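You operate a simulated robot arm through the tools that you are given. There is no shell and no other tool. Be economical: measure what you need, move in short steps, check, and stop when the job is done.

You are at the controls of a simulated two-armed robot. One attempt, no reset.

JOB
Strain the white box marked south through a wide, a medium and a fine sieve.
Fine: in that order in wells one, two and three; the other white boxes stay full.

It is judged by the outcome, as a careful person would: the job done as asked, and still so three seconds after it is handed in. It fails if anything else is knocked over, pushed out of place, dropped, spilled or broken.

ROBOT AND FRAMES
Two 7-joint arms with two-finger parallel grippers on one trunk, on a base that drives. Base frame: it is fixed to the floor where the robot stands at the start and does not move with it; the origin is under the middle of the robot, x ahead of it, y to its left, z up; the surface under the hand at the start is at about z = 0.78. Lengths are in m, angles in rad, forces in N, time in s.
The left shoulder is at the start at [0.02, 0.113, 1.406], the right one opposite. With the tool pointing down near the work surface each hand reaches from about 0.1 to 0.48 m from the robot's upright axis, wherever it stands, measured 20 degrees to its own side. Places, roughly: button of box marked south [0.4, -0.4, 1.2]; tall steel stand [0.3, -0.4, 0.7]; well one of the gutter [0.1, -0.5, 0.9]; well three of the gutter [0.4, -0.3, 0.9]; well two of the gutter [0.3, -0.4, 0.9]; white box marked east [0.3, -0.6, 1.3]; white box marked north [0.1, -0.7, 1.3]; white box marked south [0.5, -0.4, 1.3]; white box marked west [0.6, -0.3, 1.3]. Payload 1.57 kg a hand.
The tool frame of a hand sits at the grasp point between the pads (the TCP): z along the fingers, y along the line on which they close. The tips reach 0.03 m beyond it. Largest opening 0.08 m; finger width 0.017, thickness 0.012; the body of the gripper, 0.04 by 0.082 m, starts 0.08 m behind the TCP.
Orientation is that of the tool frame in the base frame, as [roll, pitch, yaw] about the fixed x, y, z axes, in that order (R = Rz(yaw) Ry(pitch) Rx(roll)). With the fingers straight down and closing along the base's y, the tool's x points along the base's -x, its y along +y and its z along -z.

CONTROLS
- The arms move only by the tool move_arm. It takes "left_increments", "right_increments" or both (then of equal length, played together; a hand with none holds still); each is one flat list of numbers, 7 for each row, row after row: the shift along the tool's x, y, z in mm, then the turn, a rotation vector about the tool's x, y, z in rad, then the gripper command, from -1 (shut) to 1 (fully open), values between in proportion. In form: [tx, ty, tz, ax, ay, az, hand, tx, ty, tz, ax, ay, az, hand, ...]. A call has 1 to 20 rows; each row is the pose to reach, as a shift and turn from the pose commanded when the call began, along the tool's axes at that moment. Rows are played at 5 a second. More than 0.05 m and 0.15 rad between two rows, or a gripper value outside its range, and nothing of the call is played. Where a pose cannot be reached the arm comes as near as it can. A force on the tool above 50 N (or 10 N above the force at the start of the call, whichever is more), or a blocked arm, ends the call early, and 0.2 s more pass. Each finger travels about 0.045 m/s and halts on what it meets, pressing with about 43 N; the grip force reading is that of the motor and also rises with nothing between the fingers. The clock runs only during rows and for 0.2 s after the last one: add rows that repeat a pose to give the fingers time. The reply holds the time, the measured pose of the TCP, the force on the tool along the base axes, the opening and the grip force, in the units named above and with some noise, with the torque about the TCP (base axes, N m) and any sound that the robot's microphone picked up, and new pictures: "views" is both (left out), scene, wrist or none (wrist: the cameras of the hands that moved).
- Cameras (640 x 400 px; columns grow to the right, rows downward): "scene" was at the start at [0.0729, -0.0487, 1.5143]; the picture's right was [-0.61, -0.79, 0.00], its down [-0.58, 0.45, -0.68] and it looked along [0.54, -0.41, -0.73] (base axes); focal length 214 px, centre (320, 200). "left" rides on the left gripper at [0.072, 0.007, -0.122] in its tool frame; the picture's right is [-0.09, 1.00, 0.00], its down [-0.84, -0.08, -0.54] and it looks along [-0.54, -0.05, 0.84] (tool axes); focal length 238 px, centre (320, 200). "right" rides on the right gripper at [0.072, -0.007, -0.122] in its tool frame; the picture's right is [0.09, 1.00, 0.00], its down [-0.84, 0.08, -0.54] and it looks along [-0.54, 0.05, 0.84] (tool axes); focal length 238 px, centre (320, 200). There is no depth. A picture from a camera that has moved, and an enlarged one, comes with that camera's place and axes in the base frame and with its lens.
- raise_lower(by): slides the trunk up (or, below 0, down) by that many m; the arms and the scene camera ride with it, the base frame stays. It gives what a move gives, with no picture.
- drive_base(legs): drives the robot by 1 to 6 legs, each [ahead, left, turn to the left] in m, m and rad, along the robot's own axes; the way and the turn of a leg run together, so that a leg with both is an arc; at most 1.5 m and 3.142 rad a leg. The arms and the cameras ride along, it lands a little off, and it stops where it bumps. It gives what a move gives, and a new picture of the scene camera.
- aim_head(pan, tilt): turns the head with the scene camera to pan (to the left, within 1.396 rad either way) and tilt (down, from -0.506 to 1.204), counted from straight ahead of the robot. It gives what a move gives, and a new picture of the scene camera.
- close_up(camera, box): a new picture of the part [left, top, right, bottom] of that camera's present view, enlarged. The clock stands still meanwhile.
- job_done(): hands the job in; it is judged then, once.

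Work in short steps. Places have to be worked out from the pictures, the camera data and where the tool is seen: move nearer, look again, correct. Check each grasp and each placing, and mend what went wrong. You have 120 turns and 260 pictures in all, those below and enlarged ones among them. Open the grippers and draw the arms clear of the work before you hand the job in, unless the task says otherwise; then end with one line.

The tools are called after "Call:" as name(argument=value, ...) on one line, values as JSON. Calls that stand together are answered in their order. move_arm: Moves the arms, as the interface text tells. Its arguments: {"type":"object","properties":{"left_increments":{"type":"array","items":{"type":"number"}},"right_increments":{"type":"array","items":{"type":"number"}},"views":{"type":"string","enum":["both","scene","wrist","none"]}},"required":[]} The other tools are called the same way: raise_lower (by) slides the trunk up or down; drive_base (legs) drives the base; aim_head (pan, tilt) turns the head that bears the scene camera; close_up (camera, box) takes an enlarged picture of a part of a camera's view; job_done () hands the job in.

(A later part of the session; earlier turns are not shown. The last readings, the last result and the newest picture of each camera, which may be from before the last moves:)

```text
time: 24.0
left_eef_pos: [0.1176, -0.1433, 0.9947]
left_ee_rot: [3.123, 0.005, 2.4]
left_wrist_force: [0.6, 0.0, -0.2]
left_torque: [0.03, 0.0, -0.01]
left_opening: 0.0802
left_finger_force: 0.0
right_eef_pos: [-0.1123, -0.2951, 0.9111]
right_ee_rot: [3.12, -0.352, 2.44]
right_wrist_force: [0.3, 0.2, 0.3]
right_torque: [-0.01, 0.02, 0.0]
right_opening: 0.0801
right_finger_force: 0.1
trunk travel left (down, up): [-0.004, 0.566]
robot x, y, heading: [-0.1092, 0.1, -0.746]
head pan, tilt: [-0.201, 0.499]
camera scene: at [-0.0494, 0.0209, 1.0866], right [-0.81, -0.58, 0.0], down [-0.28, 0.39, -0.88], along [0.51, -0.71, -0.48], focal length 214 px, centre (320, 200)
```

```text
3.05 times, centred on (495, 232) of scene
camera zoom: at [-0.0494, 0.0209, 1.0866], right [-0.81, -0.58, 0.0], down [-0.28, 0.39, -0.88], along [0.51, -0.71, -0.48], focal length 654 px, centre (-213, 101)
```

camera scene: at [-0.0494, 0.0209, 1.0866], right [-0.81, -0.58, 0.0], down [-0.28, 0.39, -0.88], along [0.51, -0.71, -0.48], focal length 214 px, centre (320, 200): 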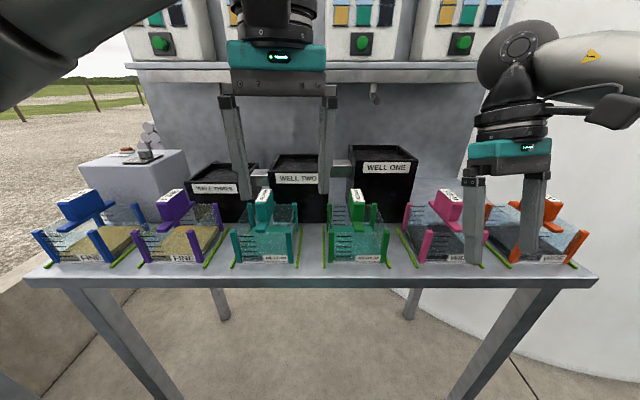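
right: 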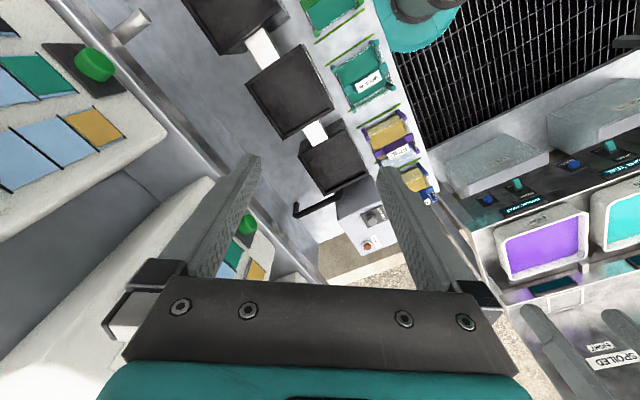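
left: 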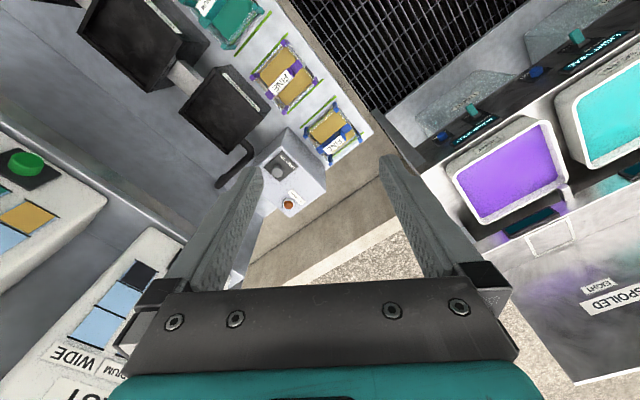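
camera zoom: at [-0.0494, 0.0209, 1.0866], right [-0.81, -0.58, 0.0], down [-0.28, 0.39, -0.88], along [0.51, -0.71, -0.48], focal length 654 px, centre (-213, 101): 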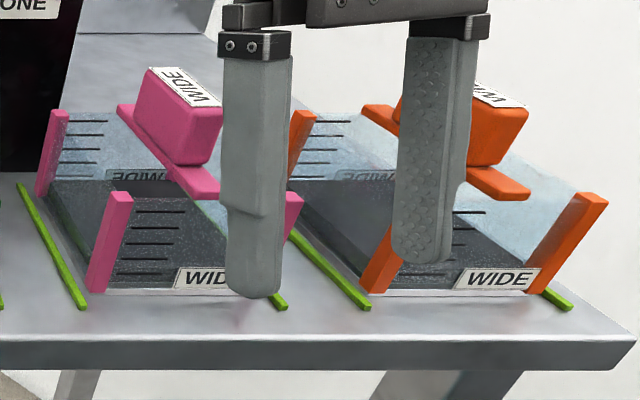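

Call:
close_up(camera="scene", box=[25, 215, 135, 275])

Call:
close_up(camera="scene", box=[125, 215, 235, 275])

Call:
close_up(camera="scene", box=[225, 205, 310, 275])

Call:
close_up(camera="scene", box=[315, 205, 400, 275])

Call:
close_up(camera="scene", box=[480, 205, 590, 275])

```text
5.82 times, centred on (80, 245) of scene
camera zoom: at [-0.0494, 0.0209, 1.0866], right [-0.81, -0.58, 0.0], down [-0.28, 0.39, -0.88], along [0.51, -0.71, -0.48], focal length 1248 px, centre (1716, -62)
```

zoom: 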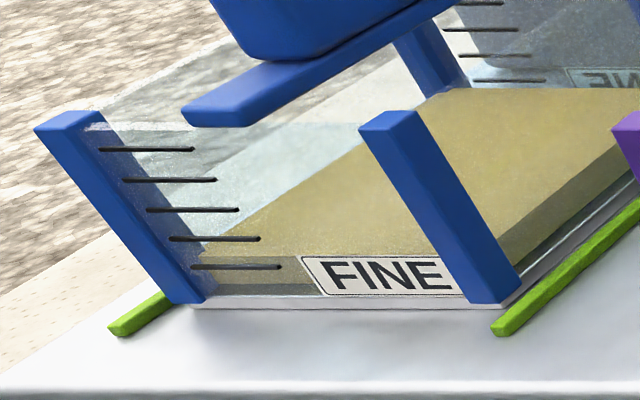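

```text
5.82 times, centred on (180, 245) of scene
camera zoom: at [-0.0494, 0.0209, 1.0866], right [-0.81, -0.58, 0.0], down [-0.28, 0.39, -0.88], along [0.51, -0.71, -0.48], focal length 1248 px, centre (1134, -62)
```

zoom: 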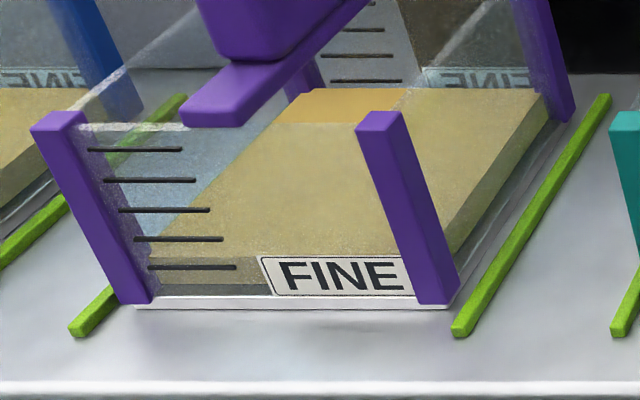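

```text
5.71 times, centred on (268, 240) of scene
camera zoom: at [-0.0494, 0.0209, 1.0866], right [-0.81, -0.58, 0.0], down [-0.28, 0.39, -0.88], along [0.51, -0.71, -0.48], focal length 1226 px, centre (620, -29)
```

zoom: 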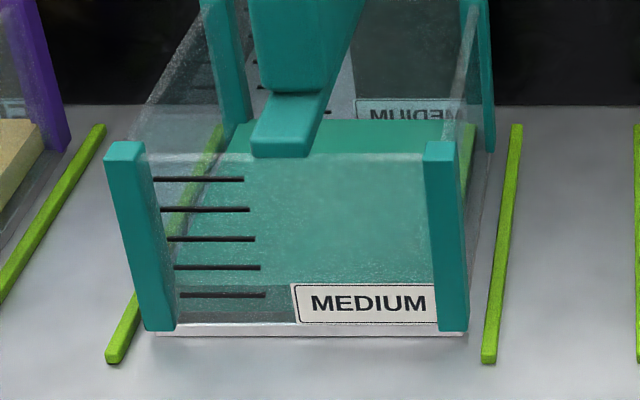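

```text
5.71 times, centred on (358, 240) of scene
camera zoom: at [-0.0494, 0.0209, 1.0866], right [-0.81, -0.58, 0.0], down [-0.28, 0.39, -0.88], along [0.51, -0.71, -0.48], focal length 1226 px, centre (106, -29)
```

zoom: 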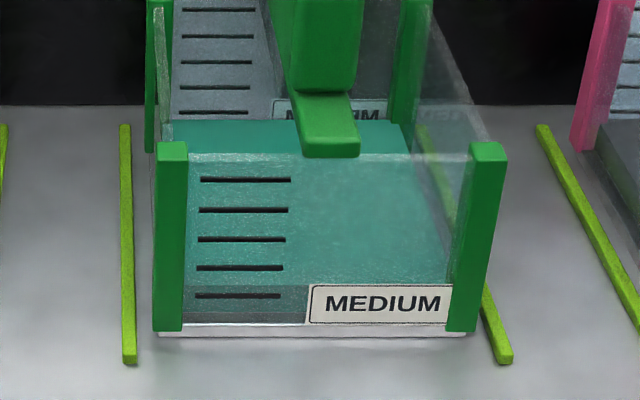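

```text
5.71 times, centred on (535, 240) of scene
camera zoom: at [-0.0494, 0.0209, 1.0866], right [-0.81, -0.58, 0.0], down [-0.28, 0.39, -0.88], along [0.51, -0.71, -0.48], focal length 1226 px, centre (-909, -29)
```

zoom: 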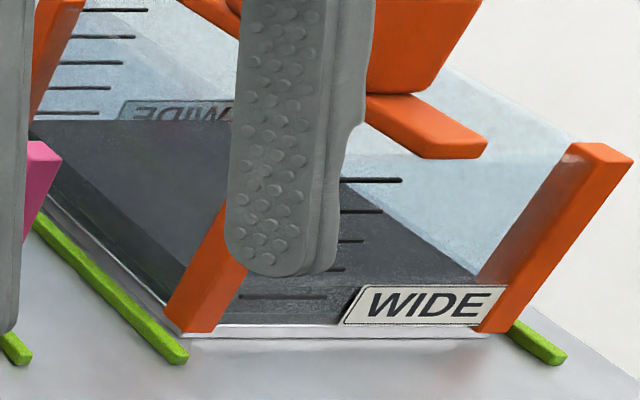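

All six sieves look sound, alike within each grade (spares). I'll use pink (wide), green (medium) and purple (fine). First raise the trunk back up.

Call:
raise_lower(by=0.42)

Call:
aim_head(pan=-0.9, tilt=0.6)

```text
refused: 0.42 is not a number from -0.4 to 0.4
```

```text
time: 25.1
left_eef_pos: [0.119, -0.1436, 0.9938]
left_ee_rot: [3.122, 0.007, 2.401]
left_wrist_force: [0.0, -0.3, 0.2]
left_torque: [-0.01, -0.01, -0.03]
left_opening: 0.0801
left_finger_force: 0.0
right_eef_pos: [-0.112, -0.2961, 0.9126]
right_ee_rot: [3.121, -0.353, 2.441]
right_wrist_force: [-0.1, -1.1, -0.6]
right_torque: [0.04, 0.0, -0.01]
right_opening: 0.08
right_finger_force: 0.0
trunk travel left (down, up): [-0.004, 0.566]
robot x, y, heading: [-0.1067, 0.1004, -0.751]
head pan, tilt: [-0.901, 0.6]
camera scene: at [-0.1091, 0.0068, 1.0776], right [-1.0, 0.08, 0.0], down [0.04, 0.56, -0.83], along [-0.06, -0.82, -0.56], focal length 214 px, centre (320, 200)
```

scene: 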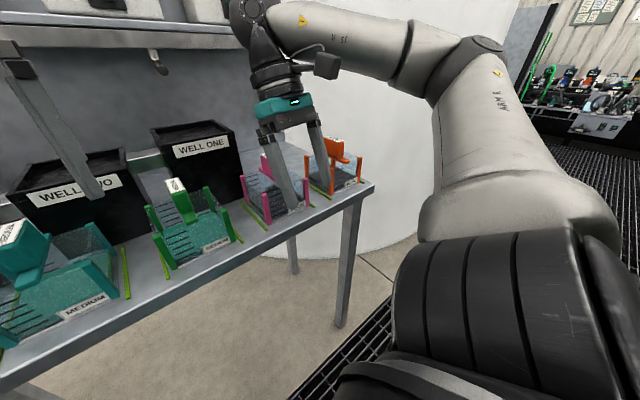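

Call:
raise_lower(by=0.4)

Call:
aim_head(pan=-0.7, tilt=0.75)

```text
time: 28.9
left_eef_pos: [0.1185, -0.1446, 1.3943]
left_ee_rot: [3.123, 0.007, 2.401]
left_wrist_force: [0.1, -0.7, -0.4]
left_torque: [-0.01, -0.02, 0.0]
left_opening: 0.0799
left_finger_force: 0.1
right_eef_pos: [-0.1139, -0.2956, 1.3124]
right_ee_rot: [3.12, -0.352, 2.441]
right_wrist_force: [-0.5, -0.3, 0.5]
right_torque: [-0.02, -0.02, 0.04]
right_opening: 0.08
right_finger_force: 0.0
trunk travel left (down, up): [-0.404, 0.166]
robot x, y, heading: [-0.1116, 0.103, -0.746]
head pan, tilt: [-0.901, 0.6]
```

```text
time: 29.7
left_eef_pos: [0.1183, -0.1428, 1.3944]
left_ee_rot: [3.123, 0.007, 2.399]
left_wrist_force: [0.6, 0.5, 0.8]
left_torque: [0.0, -0.02, 0.0]
left_opening: 0.08
left_finger_force: 0.0
right_eef_pos: [-0.1127, -0.2955, 1.3113]
right_ee_rot: [3.12, -0.351, 2.44]
right_wrist_force: [0.2, 0.9, 0.8]
right_torque: [-0.01, 0.01, 0.05]
right_opening: 0.0798
right_finger_force: 0.0
trunk travel left (down, up): [-0.404, 0.166]
robot x, y, heading: [-0.1117, 0.1009, -0.749]
head pan, tilt: [-0.7, 0.75]
camera scene: at [-0.0923, 0.0127, 1.4647], right [-0.99, -0.12, 0.0], down [-0.08, 0.68, -0.73], along [0.09, -0.73, -0.68], focal length 214 px, centre (320, 200)
```

scene: 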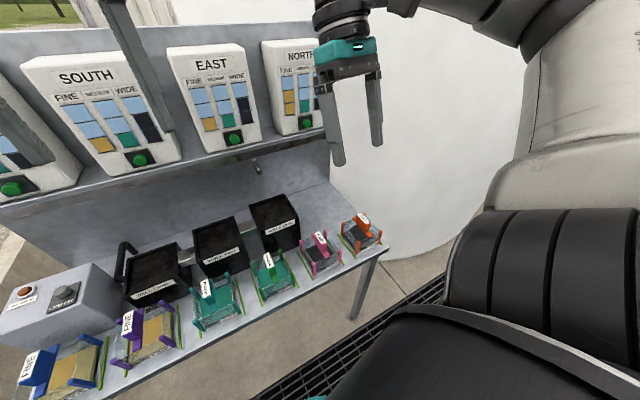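

Straighten the right hand's tilt (back to vertical).

Call:
move_arm(right_increments=[0, 0, 0, 0, -0.12, 0, 1, 0, 0, 0, 0, -0.24, 0, 1, 0, 0, 0, 0.02, -0.352, 0, 1], views="none")

```text
time: 30.5
left_eef_pos: [0.117, -0.1434, 1.3938]
left_ee_rot: [3.123, 0.006, 2.401]
left_wrist_force: [-0.8, 0.8, -0.2]
left_torque: [0.04, 0.0, 0.01]
left_opening: 0.0801
left_finger_force: 0.0
right_eef_pos: [-0.1126, -0.2944, 1.312]
right_ee_rot: [-3.14, 0.001, 2.437]
right_wrist_force: [-0.7, 0.4, 0.2]
right_torque: [0.02, -0.01, 0.02]
right_opening: 0.08
right_finger_force: 0.1
trunk travel left (down, up): [-0.404, 0.166]
robot x, y, heading: [-0.1095, 0.1009, -0.75]
head pan, tilt: [-0.7, 0.75]
```

Call:
drive_base(legs=[[0, 0, -0.19], [0.1, 0.03, 0]])

```text
time: 32.4
left_eef_pos: [0.1481, -0.2454, 1.3951]
left_ee_rot: [3.123, 0.008, 2.209]
left_wrist_force: [1.2, 0.3, 0.0]
left_torque: [0.01, 0.02, 0.0]
left_opening: 0.08
left_finger_force: 0.1
right_eef_pos: [-0.107, -0.3507, 1.313]
right_ee_rot: [-3.141, 0.0, 2.243]
right_wrist_force: [0.0, -0.7, 0.0]
right_torque: [0.02, 0.05, 0.01]
right_opening: 0.0798
right_finger_force: 0.0
trunk travel left (down, up): [-0.404, 0.166]
robot x, y, heading: [-0.0324, 0.0411, -0.941]
head pan, tilt: [-0.7, 0.75]
camera scene: at [-0.027, -0.0512, 1.4646], right [-1.0, 0.07, 0.0], down [0.05, 0.68, -0.73], along [-0.05, -0.73, -0.68], focal length 214 px, centre (320, 200)
```

scene: 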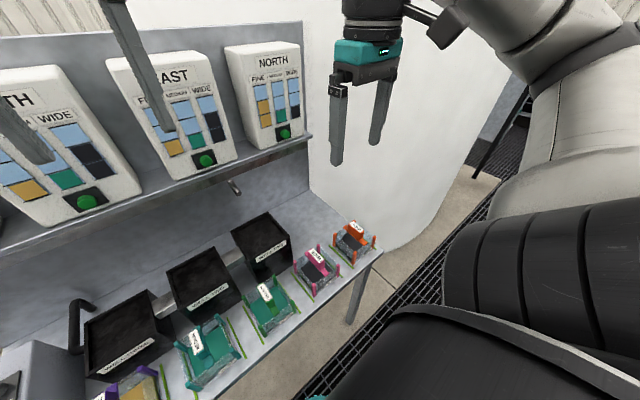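

Call:
drive_base(legs=[[0.11, 0, 0]])

Call:
aim_head(pan=-0.1, tilt=1.1)

```text
time: 33.5
left_eef_pos: [0.2138, -0.3336, 1.3948]
left_ee_rot: [3.124, 0.005, 2.206]
left_wrist_force: [-0.5, 0.2, 0.0]
left_torque: [0.05, 0.01, 0.02]
left_opening: 0.0798
left_finger_force: 0.1
right_eef_pos: [-0.0415, -0.439, 1.3122]
right_ee_rot: [3.14, 0.0, 2.244]
right_wrist_force: [-0.6, -0.1, -0.3]
right_torque: [0.03, 0.02, -0.02]
right_opening: 0.08
right_finger_force: 0.1
trunk travel left (down, up): [-0.404, 0.166]
robot x, y, heading: [0.0411, -0.0498, -0.941]
head pan, tilt: [-0.7, 0.75]
camera scene: at [0.0373, -0.14, 1.4646], right [-1.0, 0.07, 0.0], down [0.05, 0.68, -0.73], along [-0.05, -0.73, -0.68], focal length 214 px, centre (320, 200)
```

scene: 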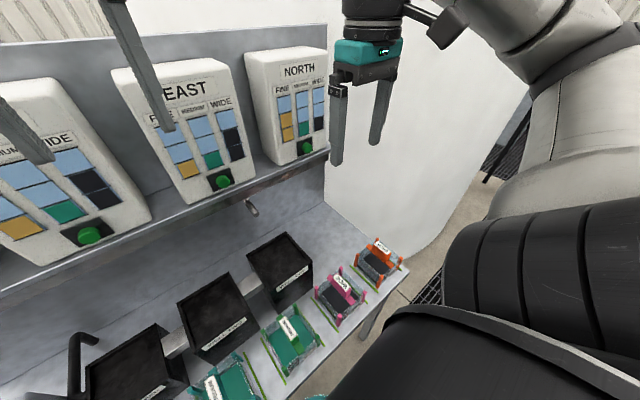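

```text
time: 34.5
left_eef_pos: [0.2135, -0.3336, 1.3954]
left_ee_rot: [3.124, 0.007, 2.208]
left_wrist_force: [-1.2, -0.5, 0.1]
left_torque: [-0.02, 0.04, 0.0]
left_opening: 0.0803
left_finger_force: 0.0
right_eef_pos: [-0.0418, -0.4372, 1.3124]
right_ee_rot: [-3.141, 0.0, 2.244]
right_wrist_force: [-0.1, 0.5, 0.3]
right_torque: [0.01, -0.03, -0.01]
right_opening: 0.0802
right_finger_force: 0.1
trunk travel left (down, up): [-0.404, 0.166]
robot x, y, heading: [0.0386, -0.0479, -0.941]
head pan, tilt: [-0.099, 1.1]
camera scene: at [0.0745, -0.1113, 1.439], right [-0.86, -0.5, 0.0], down [-0.45, 0.77, -0.45], along [0.23, -0.39, -0.89], focal length 214 px, centre (320, 200)
```

scene: 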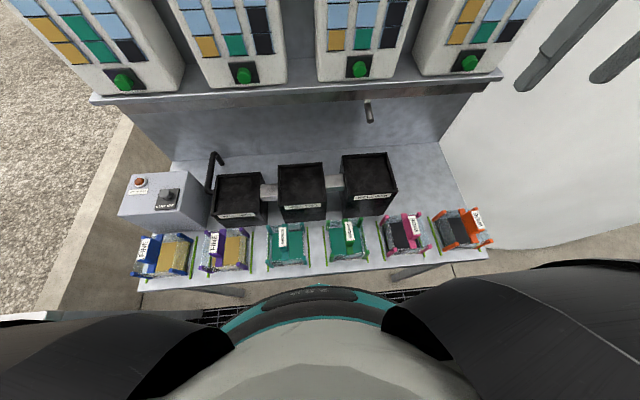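

Good view. Zoom for measurements.

Call:
close_up(camera="scene", box=[190, 135, 410, 275])

Call:
close_up(camera="scene", box=[320, 190, 500, 290])

```text
2.86 times, centred on (300, 205) of scene
camera zoom: at [0.0745, -0.1113, 1.439], right [-0.86, -0.5, 0.0], down [-0.45, 0.77, -0.45], along [0.23, -0.39, -0.89], focal length 613 px, centre (377, 186)
```

zoom: 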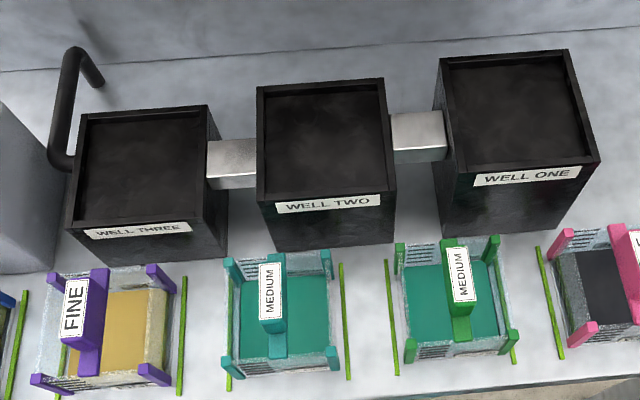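

```text
3.56 times, centred on (410, 240) of scene
camera zoom: at [0.0745, -0.1113, 1.439], right [-0.86, -0.5, 0.0], down [-0.45, 0.77, -0.45], along [0.23, -0.39, -0.89], focal length 763 px, centre (0, 58)
```

zoom: 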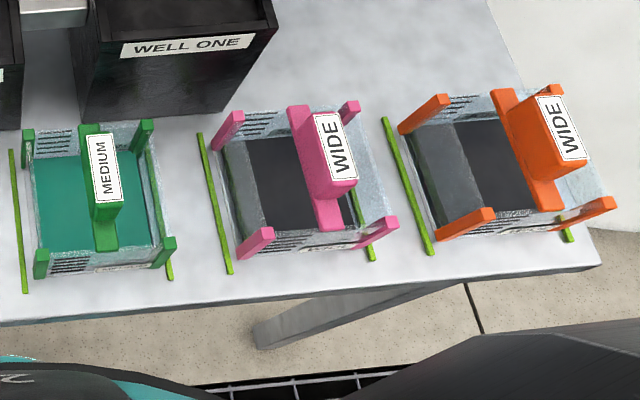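

Pink grip estimated at about (-0.040, -0.406), top z≈0.905. Move the right hand above it, aligned to the table, and look.

Call:
move_arm(right_increments=[24, 21, 30, 0, 0, 0.045, 1, 24, 21, 80, 0, 0, 0.045, 1, 24, 21, 130, 0, 0, 0.045, 1, 24, 21, 180, 0, 0, 0.045, 1, 24, 21, 230, 0, 0, 0.045, 1, 24, 21, 280, 0, 0, 0.045, 1], views="both")

```text
time: 35.9
left_eef_pos: [0.2124, -0.3345, 1.3957]
left_ee_rot: [3.123, 0.006, 2.205]
left_wrist_force: [-1.0, -0.7, -0.7]
left_torque: [-0.03, 0.01, 0.01]
left_opening: 0.0801
left_finger_force: 0.0
right_eef_pos: [-0.0415, -0.4077, 1.0323]
right_ee_rot: [3.141, 0.001, 2.2]
right_wrist_force: [-0.3, -1.0, -0.1]
right_torque: [0.02, -0.03, 0.0]
right_opening: 0.0798
right_finger_force: 0.1
trunk travel left (down, up): [-0.404, 0.166]
robot x, y, heading: [0.0345, -0.0463, -0.939]
head pan, tilt: [-0.099, 1.1]
camera scene: at [0.0745, -0.1115, 1.4389], right [-0.86, -0.51, 0.0], down [-0.45, 0.77, -0.45], along [0.23, -0.39, -0.89], focal length 214 px, centre (320, 200)
camera right: at [-0.0892, -0.3531, 1.1537], right [0.75, 0.66, 0.0], down [0.55, -0.63, 0.54], along [0.36, -0.41, -0.84], focal length 238 px, centre (320, 200)
```

scene: 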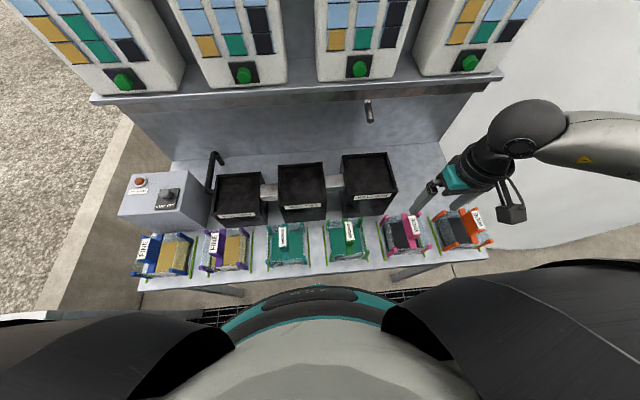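
right: 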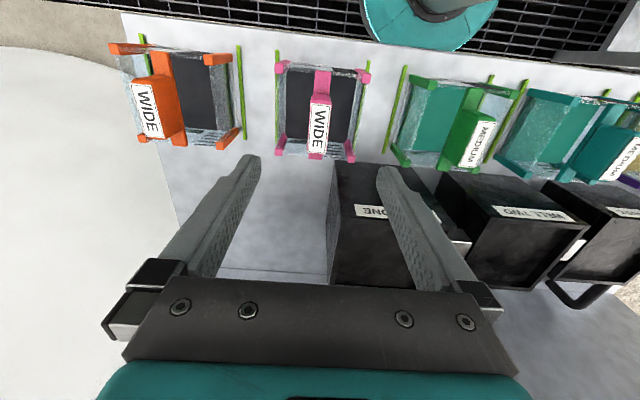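

The pink grip is right under the TCP (expected pixel row 129, column 320). Descend to z≈0.892 and look before closing.

Call:
move_arm(right_increments=[0, 0, 45, 0, 0, 0, 1, 0, 0, 90, 0, 0, 0, 1, 0, 0, 120, 0, 0, 0, 1, 0, 0, 140, 0, 0, 0, 1], views="wrist")

Call:
close_up(camera="scene", box=[370, 160, 510, 270])

```text
time: 36.9
left_eef_pos: [0.2129, -0.3325, 1.3952]
left_ee_rot: [3.123, 0.006, 2.204]
left_wrist_force: [0.1, -0.3, -0.5]
left_torque: [0.03, 0.01, -0.01]
left_opening: 0.0801
left_finger_force: 0.1
right_eef_pos: [-0.0415, -0.4071, 0.8927]
right_ee_rot: [3.14, 0.001, 2.198]
right_wrist_force: [-0.6, 0.6, -0.2]
right_torque: [-0.02, -0.02, -0.01]
right_opening: 0.0796
right_finger_force: 0.1
trunk travel left (down, up): [-0.404, 0.166]
robot x, y, heading: [0.0409, -0.0493, -0.945]
head pan, tilt: [-0.099, 1.1]
camera right: at [-0.0888, -0.353, 1.0142], right [0.75, 0.66, 0.0], down [0.55, -0.63, 0.54], along [0.36, -0.41, -0.84], focal length 238 px, centre (320, 200)
```

right: 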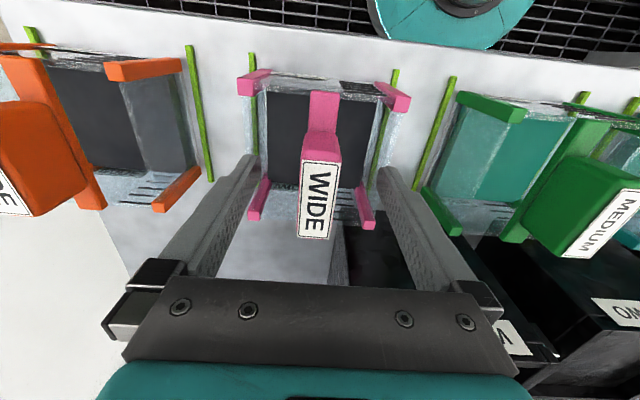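

```text
3.64 times, centred on (440, 215) of scene
camera zoom: at [0.0745, -0.1111, 1.4389], right [-0.86, -0.51, 0.0], down [-0.45, 0.77, -0.45], along [0.23, -0.39, -0.89], focal length 780 px, centre (-116, 146)
```

zoom: 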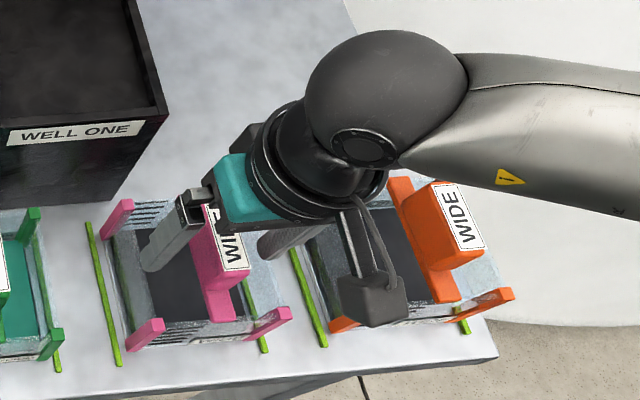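

Well centred. Close on the grip.

Call:
move_arm(right_increments=[0, 0, 0, 0, 0, 0, -1, 0, 0, 0, 0, 0, 0, -1, 0, 0, 0, 0, 0, 0, -1, 0, 0, 0, 0, 0, 0, -1, 0, 0, 0, 0, 0, 0, -1], views="wrist")

```text
time: 38.1
left_eef_pos: [0.2132, -0.3339, 1.3935]
left_ee_rot: [3.122, 0.008, 2.205]
left_wrist_force: [0.1, -1.1, 0.1]
left_torque: [-0.02, 0.03, 0.01]
left_opening: 0.08
left_finger_force: 0.0
right_eef_pos: [-0.0414, -0.4054, 0.8931]
right_ee_rot: [3.14, 0.0, 2.199]
right_wrist_force: [0.3, 0.1, 0.1]
right_torque: [-0.02, -0.04, -0.03]
right_opening: 0.0218
right_finger_force: 27.7
trunk travel left (down, up): [-0.404, 0.166]
robot x, y, heading: [0.0384, -0.0489, -0.943]
head pan, tilt: [-0.099, 1.1]
camera right: at [-0.0888, -0.353, 1.0146], right [0.75, 0.66, 0.0], down [0.55, -0.63, 0.54], along [0.36, -0.41, -0.84], focal length 238 px, centre (320, 200)
```

right: 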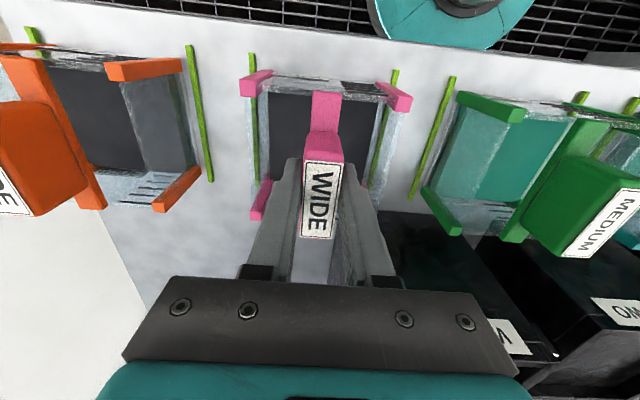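

Gripped at 22 mm. Lift 60 mm and check.

Call:
move_arm(right_increments=[0, 0, -20, 0, 0, 0, -1, 0, 0, -60, 0, 0, 0, -1, 0, 0, -100, 0, 0, 0, -1], views="both")

```text
time: 38.9
left_eef_pos: [0.214, -0.3349, 1.3959]
left_ee_rot: [3.124, 0.008, 2.206]
left_wrist_force: [-0.6, 0.2, -0.5]
left_torque: [-0.04, 0.01, 0.02]
left_opening: 0.0799
left_finger_force: 0.2
right_eef_pos: [-0.0415, -0.4065, 0.9945]
right_ee_rot: [-3.141, 0.001, 2.198]
right_wrist_force: [0.1, 0.0, -0.2]
right_torque: [-0.01, -0.02, 0.02]
right_opening: 0.0
right_finger_force: 20.9
trunk travel left (down, up): [-0.404, 0.166]
robot x, y, heading: [0.0377, -0.0472, -0.939]
head pan, tilt: [-0.099, 1.1]
camera scene: at [0.0745, -0.1109, 1.439], right [-0.86, -0.51, 0.0], down [-0.45, 0.77, -0.45], along [0.23, -0.39, -0.89], focal length 214 px, centre (320, 200)
camera right: at [-0.0888, -0.3536, 1.1156], right [0.75, 0.66, 0.0], down [0.55, -0.63, 0.54], along [0.36, -0.41, -0.84], focal length 238 px, centre (320, 200)
```

scene: 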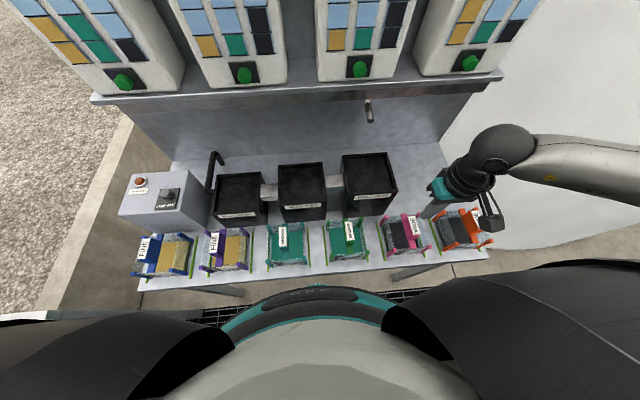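
right: 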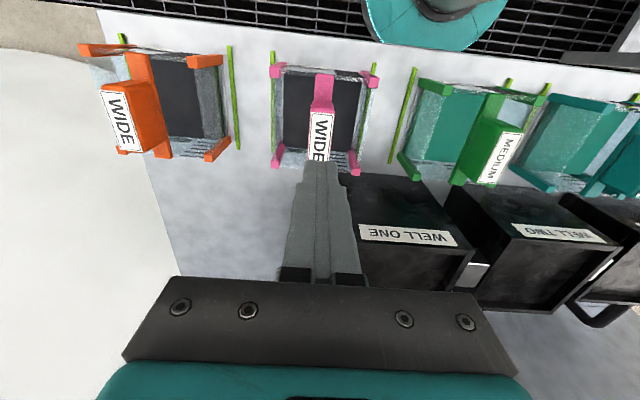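

The fingers slipped off the grip; the sieve stayed put. Look closely at the grip shape before retrying.

Call:
close_up(camera="right", box=[260, 50, 400, 180])

Call:
close_up(camera="scene", box=[370, 180, 500, 270])

```text
3.08 times, centred on (330, 115) of right
camera zoom: at [-0.0888, -0.3536, 1.1156], right [0.75, 0.66, 0.0], down [0.55, -0.63, 0.54], along [0.36, -0.41, -0.84], focal length 733 px, centre (289, 462)
```

zoom: 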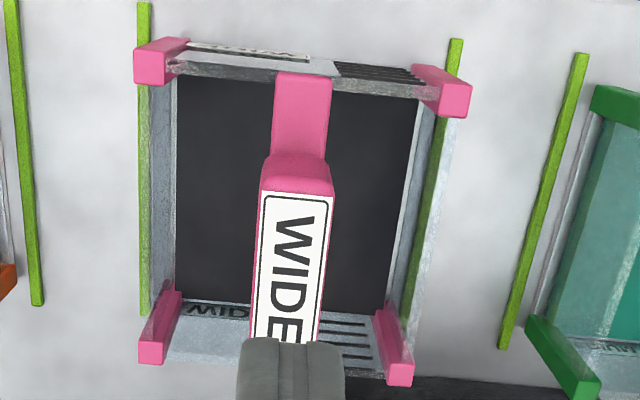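

```text
4.44 times, centred on (435, 225) of scene
camera zoom: at [0.0745, -0.1109, 1.439], right [-0.86, -0.51, 0.0], down [-0.45, 0.77, -0.45], along [0.23, -0.39, -0.89], focal length 953 px, centre (-191, 89)
```

zoom: 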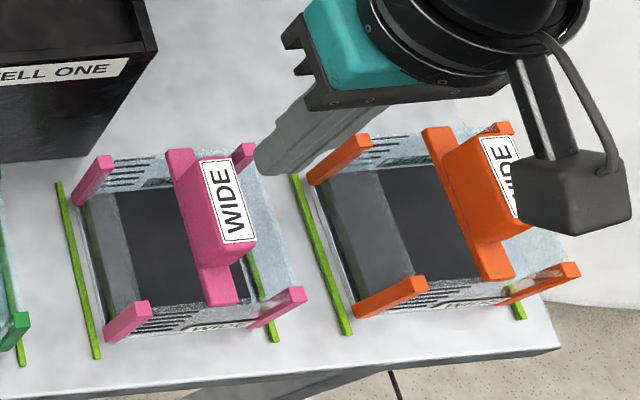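

The grip looks parallel-sided; I'll regrip deeper, give full grip force time, and lift slowly.

Call:
move_arm(right_increments=[0, 0, 0, 0, 0, 0, 1, 0, 0, 0, 0, 0, 0, 1, 0, 0, 0, 0, 0, 0, 1, 0, 0, 40, 0, 0, 0, 1, 0, 0, 80, 0, 0, 0, 1, 0, 0, 114, 0, 0, 0, 1], views="wrist")

```text
time: 40.3
left_eef_pos: [0.212, -0.3286, 1.3968]
left_ee_rot: [3.125, 0.01, 2.207]
left_wrist_force: [0.2, 1.1, 0.3]
left_torque: [-0.03, 0.0, 0.01]
left_opening: 0.0802
left_finger_force: 0.1
right_eef_pos: [-0.0407, -0.4049, 0.8839]
right_ee_rot: [-3.14, 0.01, 2.198]
right_wrist_force: [-8.7, 2.8, 45.7]
right_torque: [0.66, -0.38, 0.07]
right_opening: 0.0797
right_finger_force: 0.1
trunk travel left (down, up): [-0.404, 0.166]
robot x, y, heading: [0.0396, -0.0491, -0.937]
head pan, tilt: [-0.099, 1.1]
camera right: at [-0.0893, -0.3508, 1.0045], right [0.75, 0.66, 0.0], down [0.55, -0.63, 0.55], along [0.36, -0.42, -0.83], focal length 238 px, centre (320, 200)
```

right: 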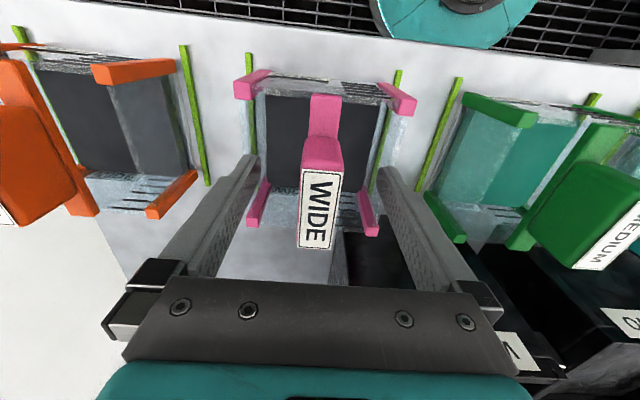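

At full opening the tips land on the side walls. Raise 15 mm, narrow the opening to ~50 mm, then go down.

Call:
move_arm(right_increments=[0, 0, -15, 0, 0, 0, 1, 0, 0, -15, 0, 0, 0, 0.2, 0, 0, -15, 0, 0, 0, 0.2, 0, 0, -15, 0, 0, 0, 0.2], views="wrist")

```text
time: 41.3
left_eef_pos: [0.2131, -0.334, 1.3954]
left_ee_rot: [3.122, 0.008, 2.206]
left_wrist_force: [0.2, -0.2, 0.3]
left_torque: [0.0, -0.01, -0.03]
left_opening: 0.0802
left_finger_force: 0.0
right_eef_pos: [-0.0404, -0.4055, 0.8937]
right_ee_rot: [-3.14, 0.0, 2.198]
right_wrist_force: [0.3, 0.2, 0.0]
right_torque: [0.0, 0.0, 0.01]
right_opening: 0.0486
right_finger_force: 0.1
trunk travel left (down, up): [-0.404, 0.166]
robot x, y, heading: [0.0386, -0.0426, -0.941]
head pan, tilt: [-0.099, 1.1]
camera right: at [-0.0886, -0.3527, 1.0158], right [0.75, 0.66, 0.0], down [0.55, -0.63, 0.54], along [0.36, -0.41, -0.84], focal length 238 px, centre (320, 200)
```

right: 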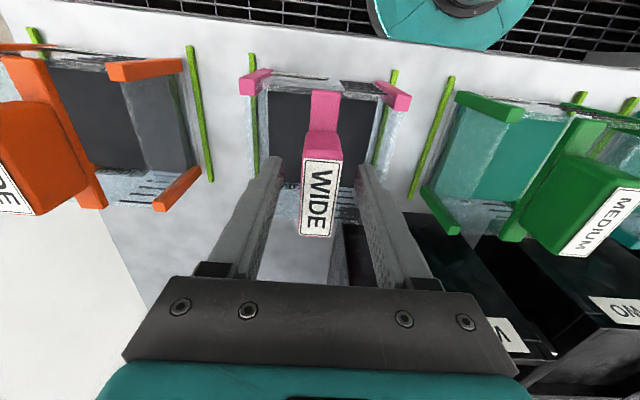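

Call:
move_arm(right_increments=[0, 0, 8, 0, 0, 0, 0.2, 0, 0, 16, 0, 0, 0, 0.2, 0, 0, 16, 0, 0, 0, -1, 0, 0, 16, 0, 0, 0, -1, 0, 0, 16, 0, 0, 0, -1, 0, 0, 16, 0, 0, 0, -1, 0, 0, 16, 0, 0, 0, -1, 0, 0, 16, 0, 0, 0, -1, 0, 0, 16, 0, 0, 0, -1], views="wrist")

```text
time: 43.3
left_eef_pos: [0.2124, -0.3332, 1.3954]
left_ee_rot: [3.122, 0.007, 2.205]
left_wrist_force: [0.0, -0.2, -0.1]
left_torque: [0.04, -0.02, -0.02]
left_opening: 0.0799
left_finger_force: 0.0
right_eef_pos: [-0.0399, -0.4064, 0.8773]
right_ee_rot: [3.14, -0.002, 2.2]
right_wrist_force: [-1.2, 0.2, 0.2]
right_torque: [0.02, 0.01, 0.0]
right_opening: 0.0217
right_finger_force: 34.4
trunk travel left (down, up): [-0.404, 0.166]
robot x, y, heading: [0.0341, -0.049, -0.942]
head pan, tilt: [-0.099, 1.1]
camera right: at [-0.0883, -0.3528, 0.9993], right [0.75, 0.66, 0.0], down [0.55, -0.63, 0.54], along [0.36, -0.41, -0.84], focal length 238 px, centre (320, 200)
```

right: 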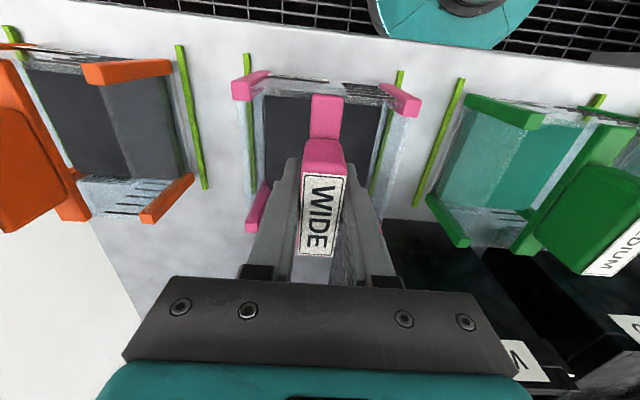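

Call:
move_arm(right_increments=[0, 0, -2, 0, 0, 0, -1, 0, 0, -5, 0, 0, 0, -1, 0, 0, -9, 0, 0, 0, -1, 0, 0, -13, 0, 0, 0, -1, 0, 0, -17, 0, 0, 0, -1, 0, 0, -20, 0, 0, 0, -1], views="wrist")

```text
time: 44.7
left_eef_pos: [0.2119, -0.3329, 1.3939]
left_ee_rot: [3.122, 0.008, 2.205]
left_wrist_force: [-0.1, 0.2, 0.2]
left_torque: [0.02, -0.01, -0.01]
left_opening: 0.0799
left_finger_force: 0.0
right_eef_pos: [-0.0405, -0.4046, 0.8977]
right_ee_rot: [-3.14, 0.0, 2.197]
right_wrist_force: [0.2, 0.8, -1.6]
right_torque: [-0.05, 0.01, 0.0]
right_opening: 0.0217
right_finger_force: 34.7
trunk travel left (down, up): [-0.404, 0.166]
robot x, y, heading: [0.0344, -0.0449, -0.942]
head pan, tilt: [-0.099, 1.1]
camera right: at [-0.0883, -0.3526, 1.0194], right [0.75, 0.66, 0.0], down [0.55, -0.63, 0.54], along [0.36, -0.41, -0.84], focal length 238 px, centre (320, 200)
```

right: 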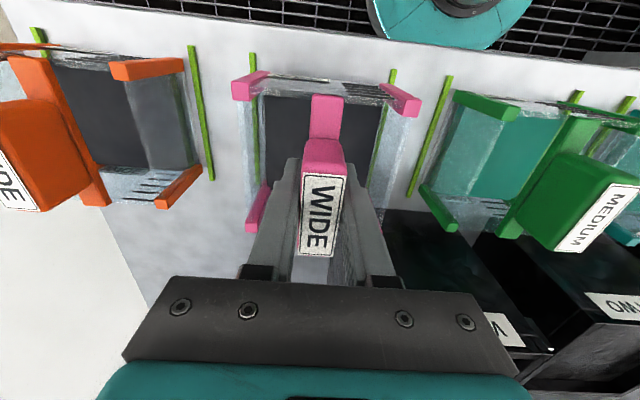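

It's held now (≈1.6 N). Lift on to z≈1.1 gently.

Call:
move_arm(right_increments=[0, 0, -10, 0, 0, 0, -1, 0, 0, -30, 0, 0, 0, -1, 0, 0, -55, 0, 0, 0, -1, 0, 0, -80, 0, 0, 0, -1, 0, 0, -105, 0, 0, 0, -1, 0, 0, -130, 0, 0, 0, -1, 0, 0, -155, 0, 0, 0, -1, 0, 0, -180, 0, 0, 0, -1, 0, 0, -200, 0, 0, 0, -1], views="both")

Call:
close_up(camera="scene", box=[320, 90, 480, 220])

```text
time: 46.7
left_eef_pos: [0.2137, -0.3329, 1.3948]
left_ee_rot: [3.124, 0.007, 2.206]
left_wrist_force: [0.1, 0.4, -0.3]
left_torque: [0.01, -0.03, -0.02]
left_opening: 0.0801
left_finger_force: 0.1
right_eef_pos: [-0.0405, -0.4043, 1.0986]
right_ee_rot: [-3.142, -0.001, 2.199]
right_wrist_force: [0.2, -1.5, -1.3]
right_torque: [0.03, 0.04, 0.0]
right_opening: 0.0216
right_finger_force: 35.3
trunk travel left (down, up): [-0.404, 0.166]
robot x, y, heading: [0.0341, -0.0474, -0.943]
head pan, tilt: [-0.099, 1.1]
camera scene: at [0.0745, -0.1111, 1.4389], right [-0.86, -0.51, 0.0], down [-0.45, 0.77, -0.45], along [0.23, -0.39, -0.89], focal length 214 px, centre (320, 200)
camera right: at [-0.0884, -0.3526, 1.2193], right [0.75, 0.66, 0.0], down [0.55, -0.63, 0.54], along [0.36, -0.41, -0.84], focal length 238 px, centre (320, 200)
```

scene: 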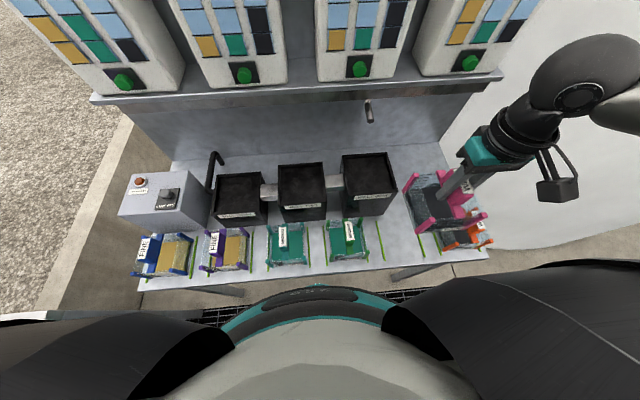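
right: 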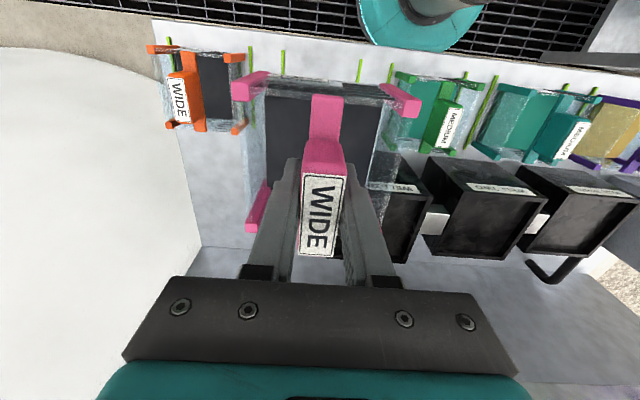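

```text
3.08 times, centred on (400, 155) of scene
camera zoom: at [0.0745, -0.1111, 1.4389], right [-0.86, -0.51, 0.0], down [-0.45, 0.77, -0.45], along [0.23, -0.39, -0.89], focal length 660 px, centre (74, 338)
```

zoom: 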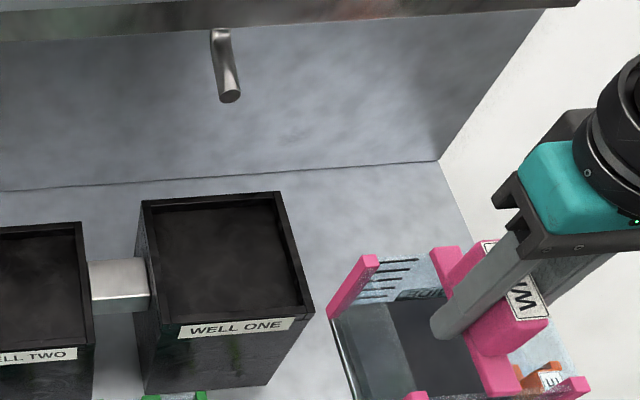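

Sieve held. Well one's centre I estimate at (0.13, -0.47), rim z≈0.94; the spout tip at (0.178,-0.534,1.05). Move most of the way there and look.

Call:
move_arm(right_increments=[-20, 20, 0, 0, 0, 0, -1, -40, 45, 0, 0, 0, 0, -1, -60, 70, 0, 0, 0, 0, -1, -80, 90, 0, 0, 0, 0, -1, -100, 100, 0, 0, 0, 0, -1, -120, 100, 0, 0, 0, 0, -1, -130, 100, 0, 0, 0, 0, -1, -130, 100, 0, 0, 0, 0, -1], views="both")

Call:
close_up(camera="scene", box=[280, 80, 440, 220])

```text
time: 48.5
left_eef_pos: [0.2132, -0.3346, 1.3955]
left_ee_rot: [3.123, 0.007, 2.206]
left_wrist_force: [-0.1, -0.1, 0.1]
left_torque: [0.02, -0.03, -0.01]
left_opening: 0.0797
left_finger_force: 0.1
right_eef_pos: [0.1158, -0.4538, 1.0974]
right_ee_rot: [-3.141, 0.001, 2.199]
right_wrist_force: [0.0, 1.0, -0.7]
right_torque: [0.02, 0.03, -0.01]
right_opening: 0.0217
right_finger_force: 35.0
trunk travel left (down, up): [-0.404, 0.166]
robot x, y, heading: [0.0368, -0.0463, -0.943]
head pan, tilt: [-0.099, 1.1]
camera scene: at [0.0744, -0.1112, 1.4389], right [-0.86, -0.51, 0.0], down [-0.45, 0.77, -0.45], along [0.23, -0.39, -0.89], focal length 214 px, centre (320, 200)
camera right: at [0.0688, -0.4, 1.2188], right [0.75, 0.66, 0.0], down [0.55, -0.63, 0.54], along [0.36, -0.41, -0.84], focal length 238 px, centre (320, 200)
```

scene: 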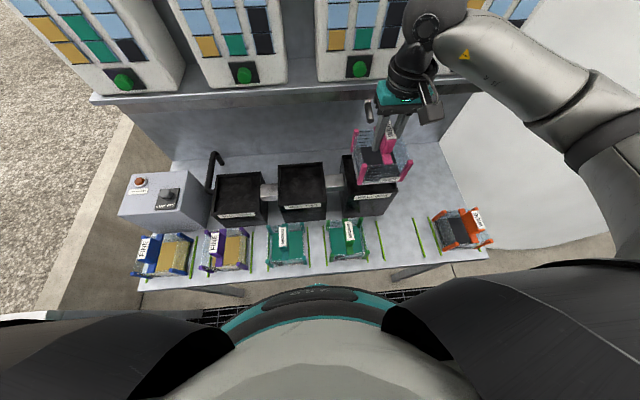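
right: 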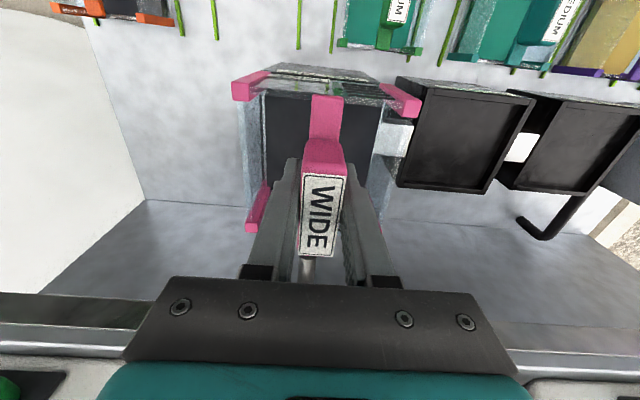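

```text
2.86 times, centred on (360, 150) of scene
camera zoom: at [0.0744, -0.1112, 1.4389], right [-0.86, -0.51, 0.0], down [-0.45, 0.77, -0.45], along [0.23, -0.39, -0.89], focal length 613 px, centre (206, 343)
```

zoom: 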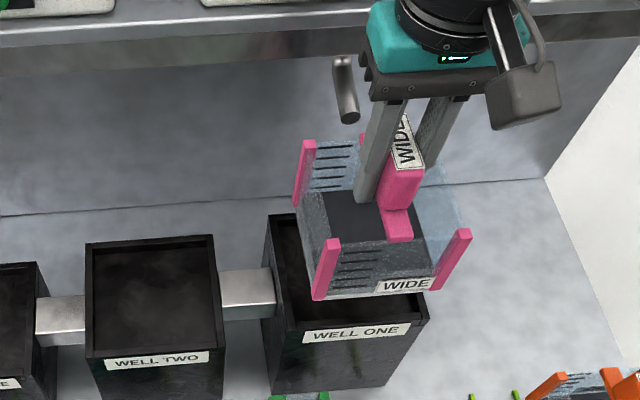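

The sieve hides well one from the wrist; check with the left camera.

Call:
close_up(camera="left", box=[0, 0, 640, 400])

Call:
close_up(camera="right", box=[380, 60, 640, 260])

```text
1.00 times, centred on (320, 200) of left (not enlarged: the box is as wide or as high as the picture)
camera zoom: at [0.1724, -0.2714, 1.5152], right [0.86, 0.52, 0.02], down [0.42, -0.72, 0.55], along [0.3, -0.46, -0.84], focal length 238 px, centre (320, 200)
```

zoom: 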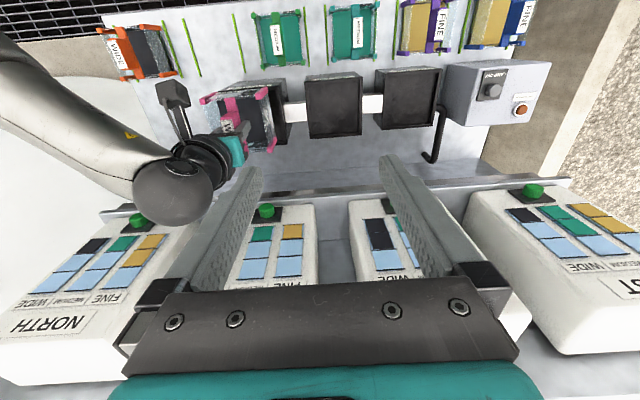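

```text
2.00 times, centred on (510, 160) of right
camera zoom: at [0.0688, -0.4, 1.2188], right [0.75, 0.66, 0.0], down [0.55, -0.63, 0.54], along [0.36, -0.41, -0.84], focal length 477 px, centre (-60, 280)
```

zoom: 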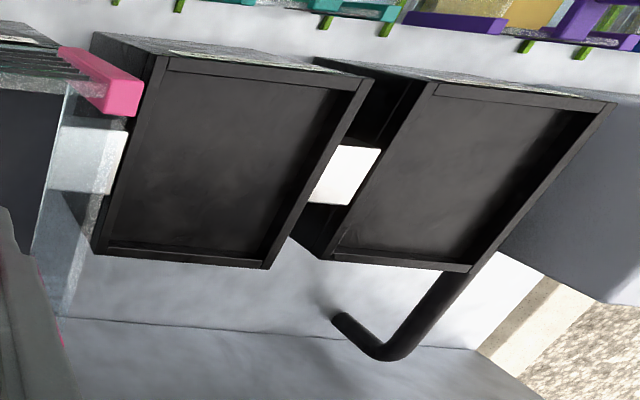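

Triangulation: well two centre (0.283,-0.361) rim 0.915; well one centre (0.131,-0.470), rim ≈0.94. Shift to over well one, and lower to just above the rim.

Call:
move_arm(right_increments=[-10, 2, 0, 0, 0, 0, -1, -22, 3, 0, 0, 0, 0, -1, -22, 3, 15, 0, 0, 0, -1, -22, 3, 35, 0, 0, 0, -1, -22, 3, 50, 0, 0, 0, -1, -22, 3, 50, 0, 0, 0, -1], views="wrist")

Call:
close_up(camera="scene", box=[300, 90, 440, 220])

Call:
close_up(camera="left", box=[180, 40, 360, 170])

```text
time: 49.9
left_eef_pos: [0.2122, -0.333, 1.3944]
left_ee_rot: [3.123, 0.006, 2.206]
left_wrist_force: [-0.4, -0.7, 0.1]
left_torque: [-0.04, -0.02, -0.01]
left_opening: 0.0803
left_finger_force: 0.2
right_eef_pos: [0.1315, -0.4688, 1.047]
right_ee_rot: [3.14, 0.0, 2.198]
right_wrist_force: [0.2, 0.1, -2.3]
right_torque: [0.01, 0.04, -0.01]
right_opening: 0.0219
right_finger_force: 34.8
trunk travel left (down, up): [-0.404, 0.166]
robot x, y, heading: [0.0371, -0.05, -0.94]
head pan, tilt: [-0.099, 1.1]
camera right: at [0.0841, -0.4157, 1.1685], right [0.75, 0.66, 0.0], down [0.55, -0.63, 0.54], along [0.36, -0.41, -0.84], focal length 238 px, centre (320, 200)
```

right: 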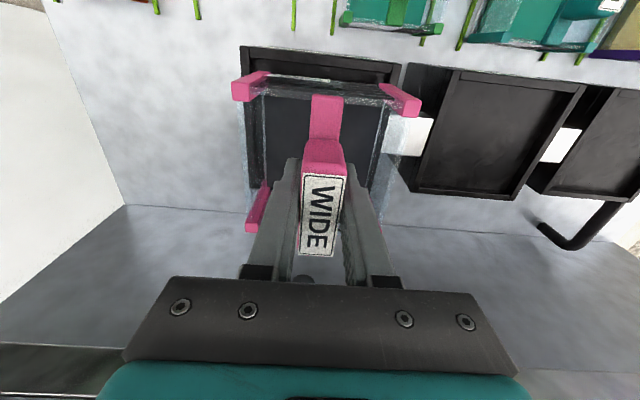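

```text
3.08 times, centred on (370, 155) of scene
camera zoom: at [0.0746, -0.1112, 1.4389], right [-0.86, -0.51, 0.0], down [-0.45, 0.77, -0.45], along [0.23, -0.39, -0.89], focal length 660 px, centre (166, 338)
```

zoom: 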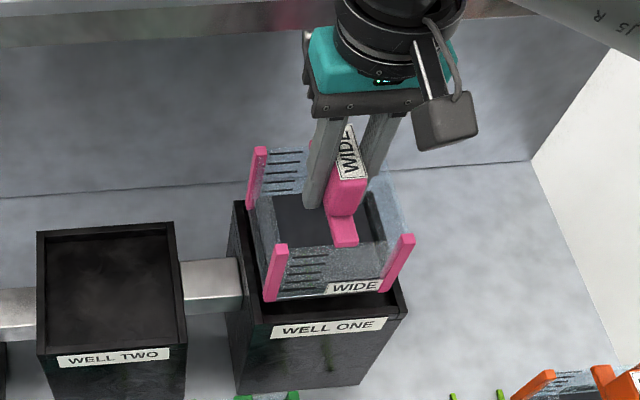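

```text
3.08 times, centred on (270, 105) of left
camera zoom: at [0.1726, -0.2714, 1.5152], right [0.86, 0.52, 0.02], down [0.42, -0.72, 0.55], along [0.3, -0.46, -0.84], focal length 733 px, centre (474, 492)
```

zoom: 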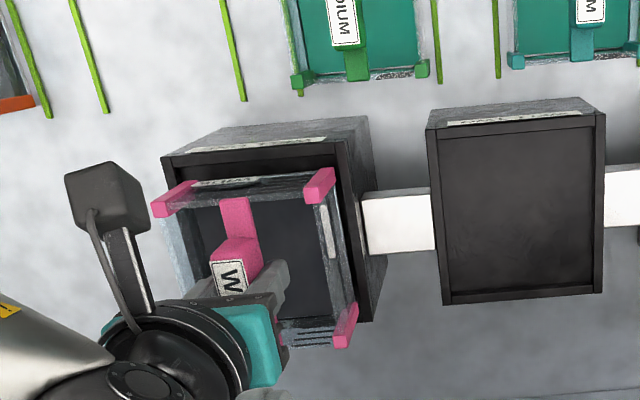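

Nearly aligned. Zoom the wrist view on the well's front edge for the lateral check.

Call:
close_up(camera="right", box=[210, 30, 430, 160])

Call:
close_up(camera="scene", box=[340, 130, 410, 190])

```text
2.91 times, centred on (320, 95) of right
camera zoom: at [0.0841, -0.4157, 1.1685], right [0.75, 0.66, 0.0], down [0.55, -0.63, 0.54], along [0.36, -0.41, -0.84], focal length 693 px, centre (320, 506)
```

zoom: 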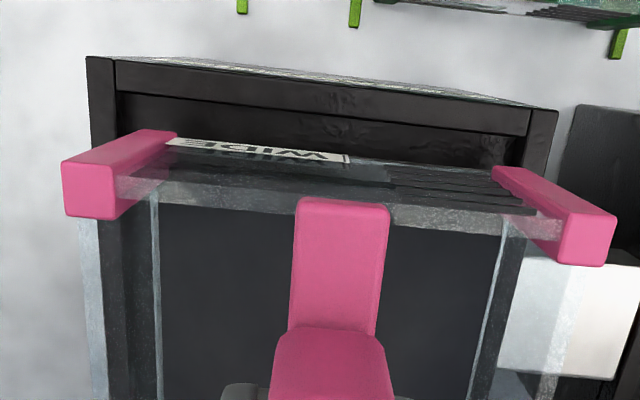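

```text
6.67 times, centred on (375, 160) of scene
camera zoom: at [0.0746, -0.1112, 1.4389], right [-0.86, -0.51, 0.0], down [-0.45, 0.77, -0.45], along [0.23, -0.39, -0.89], focal length 1430 px, centre (-47, 467)
```

zoom: 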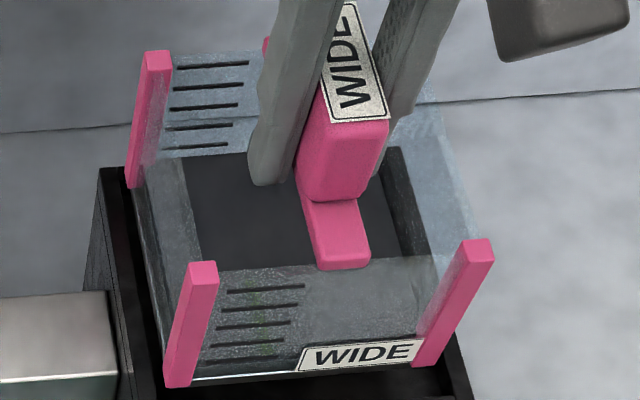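

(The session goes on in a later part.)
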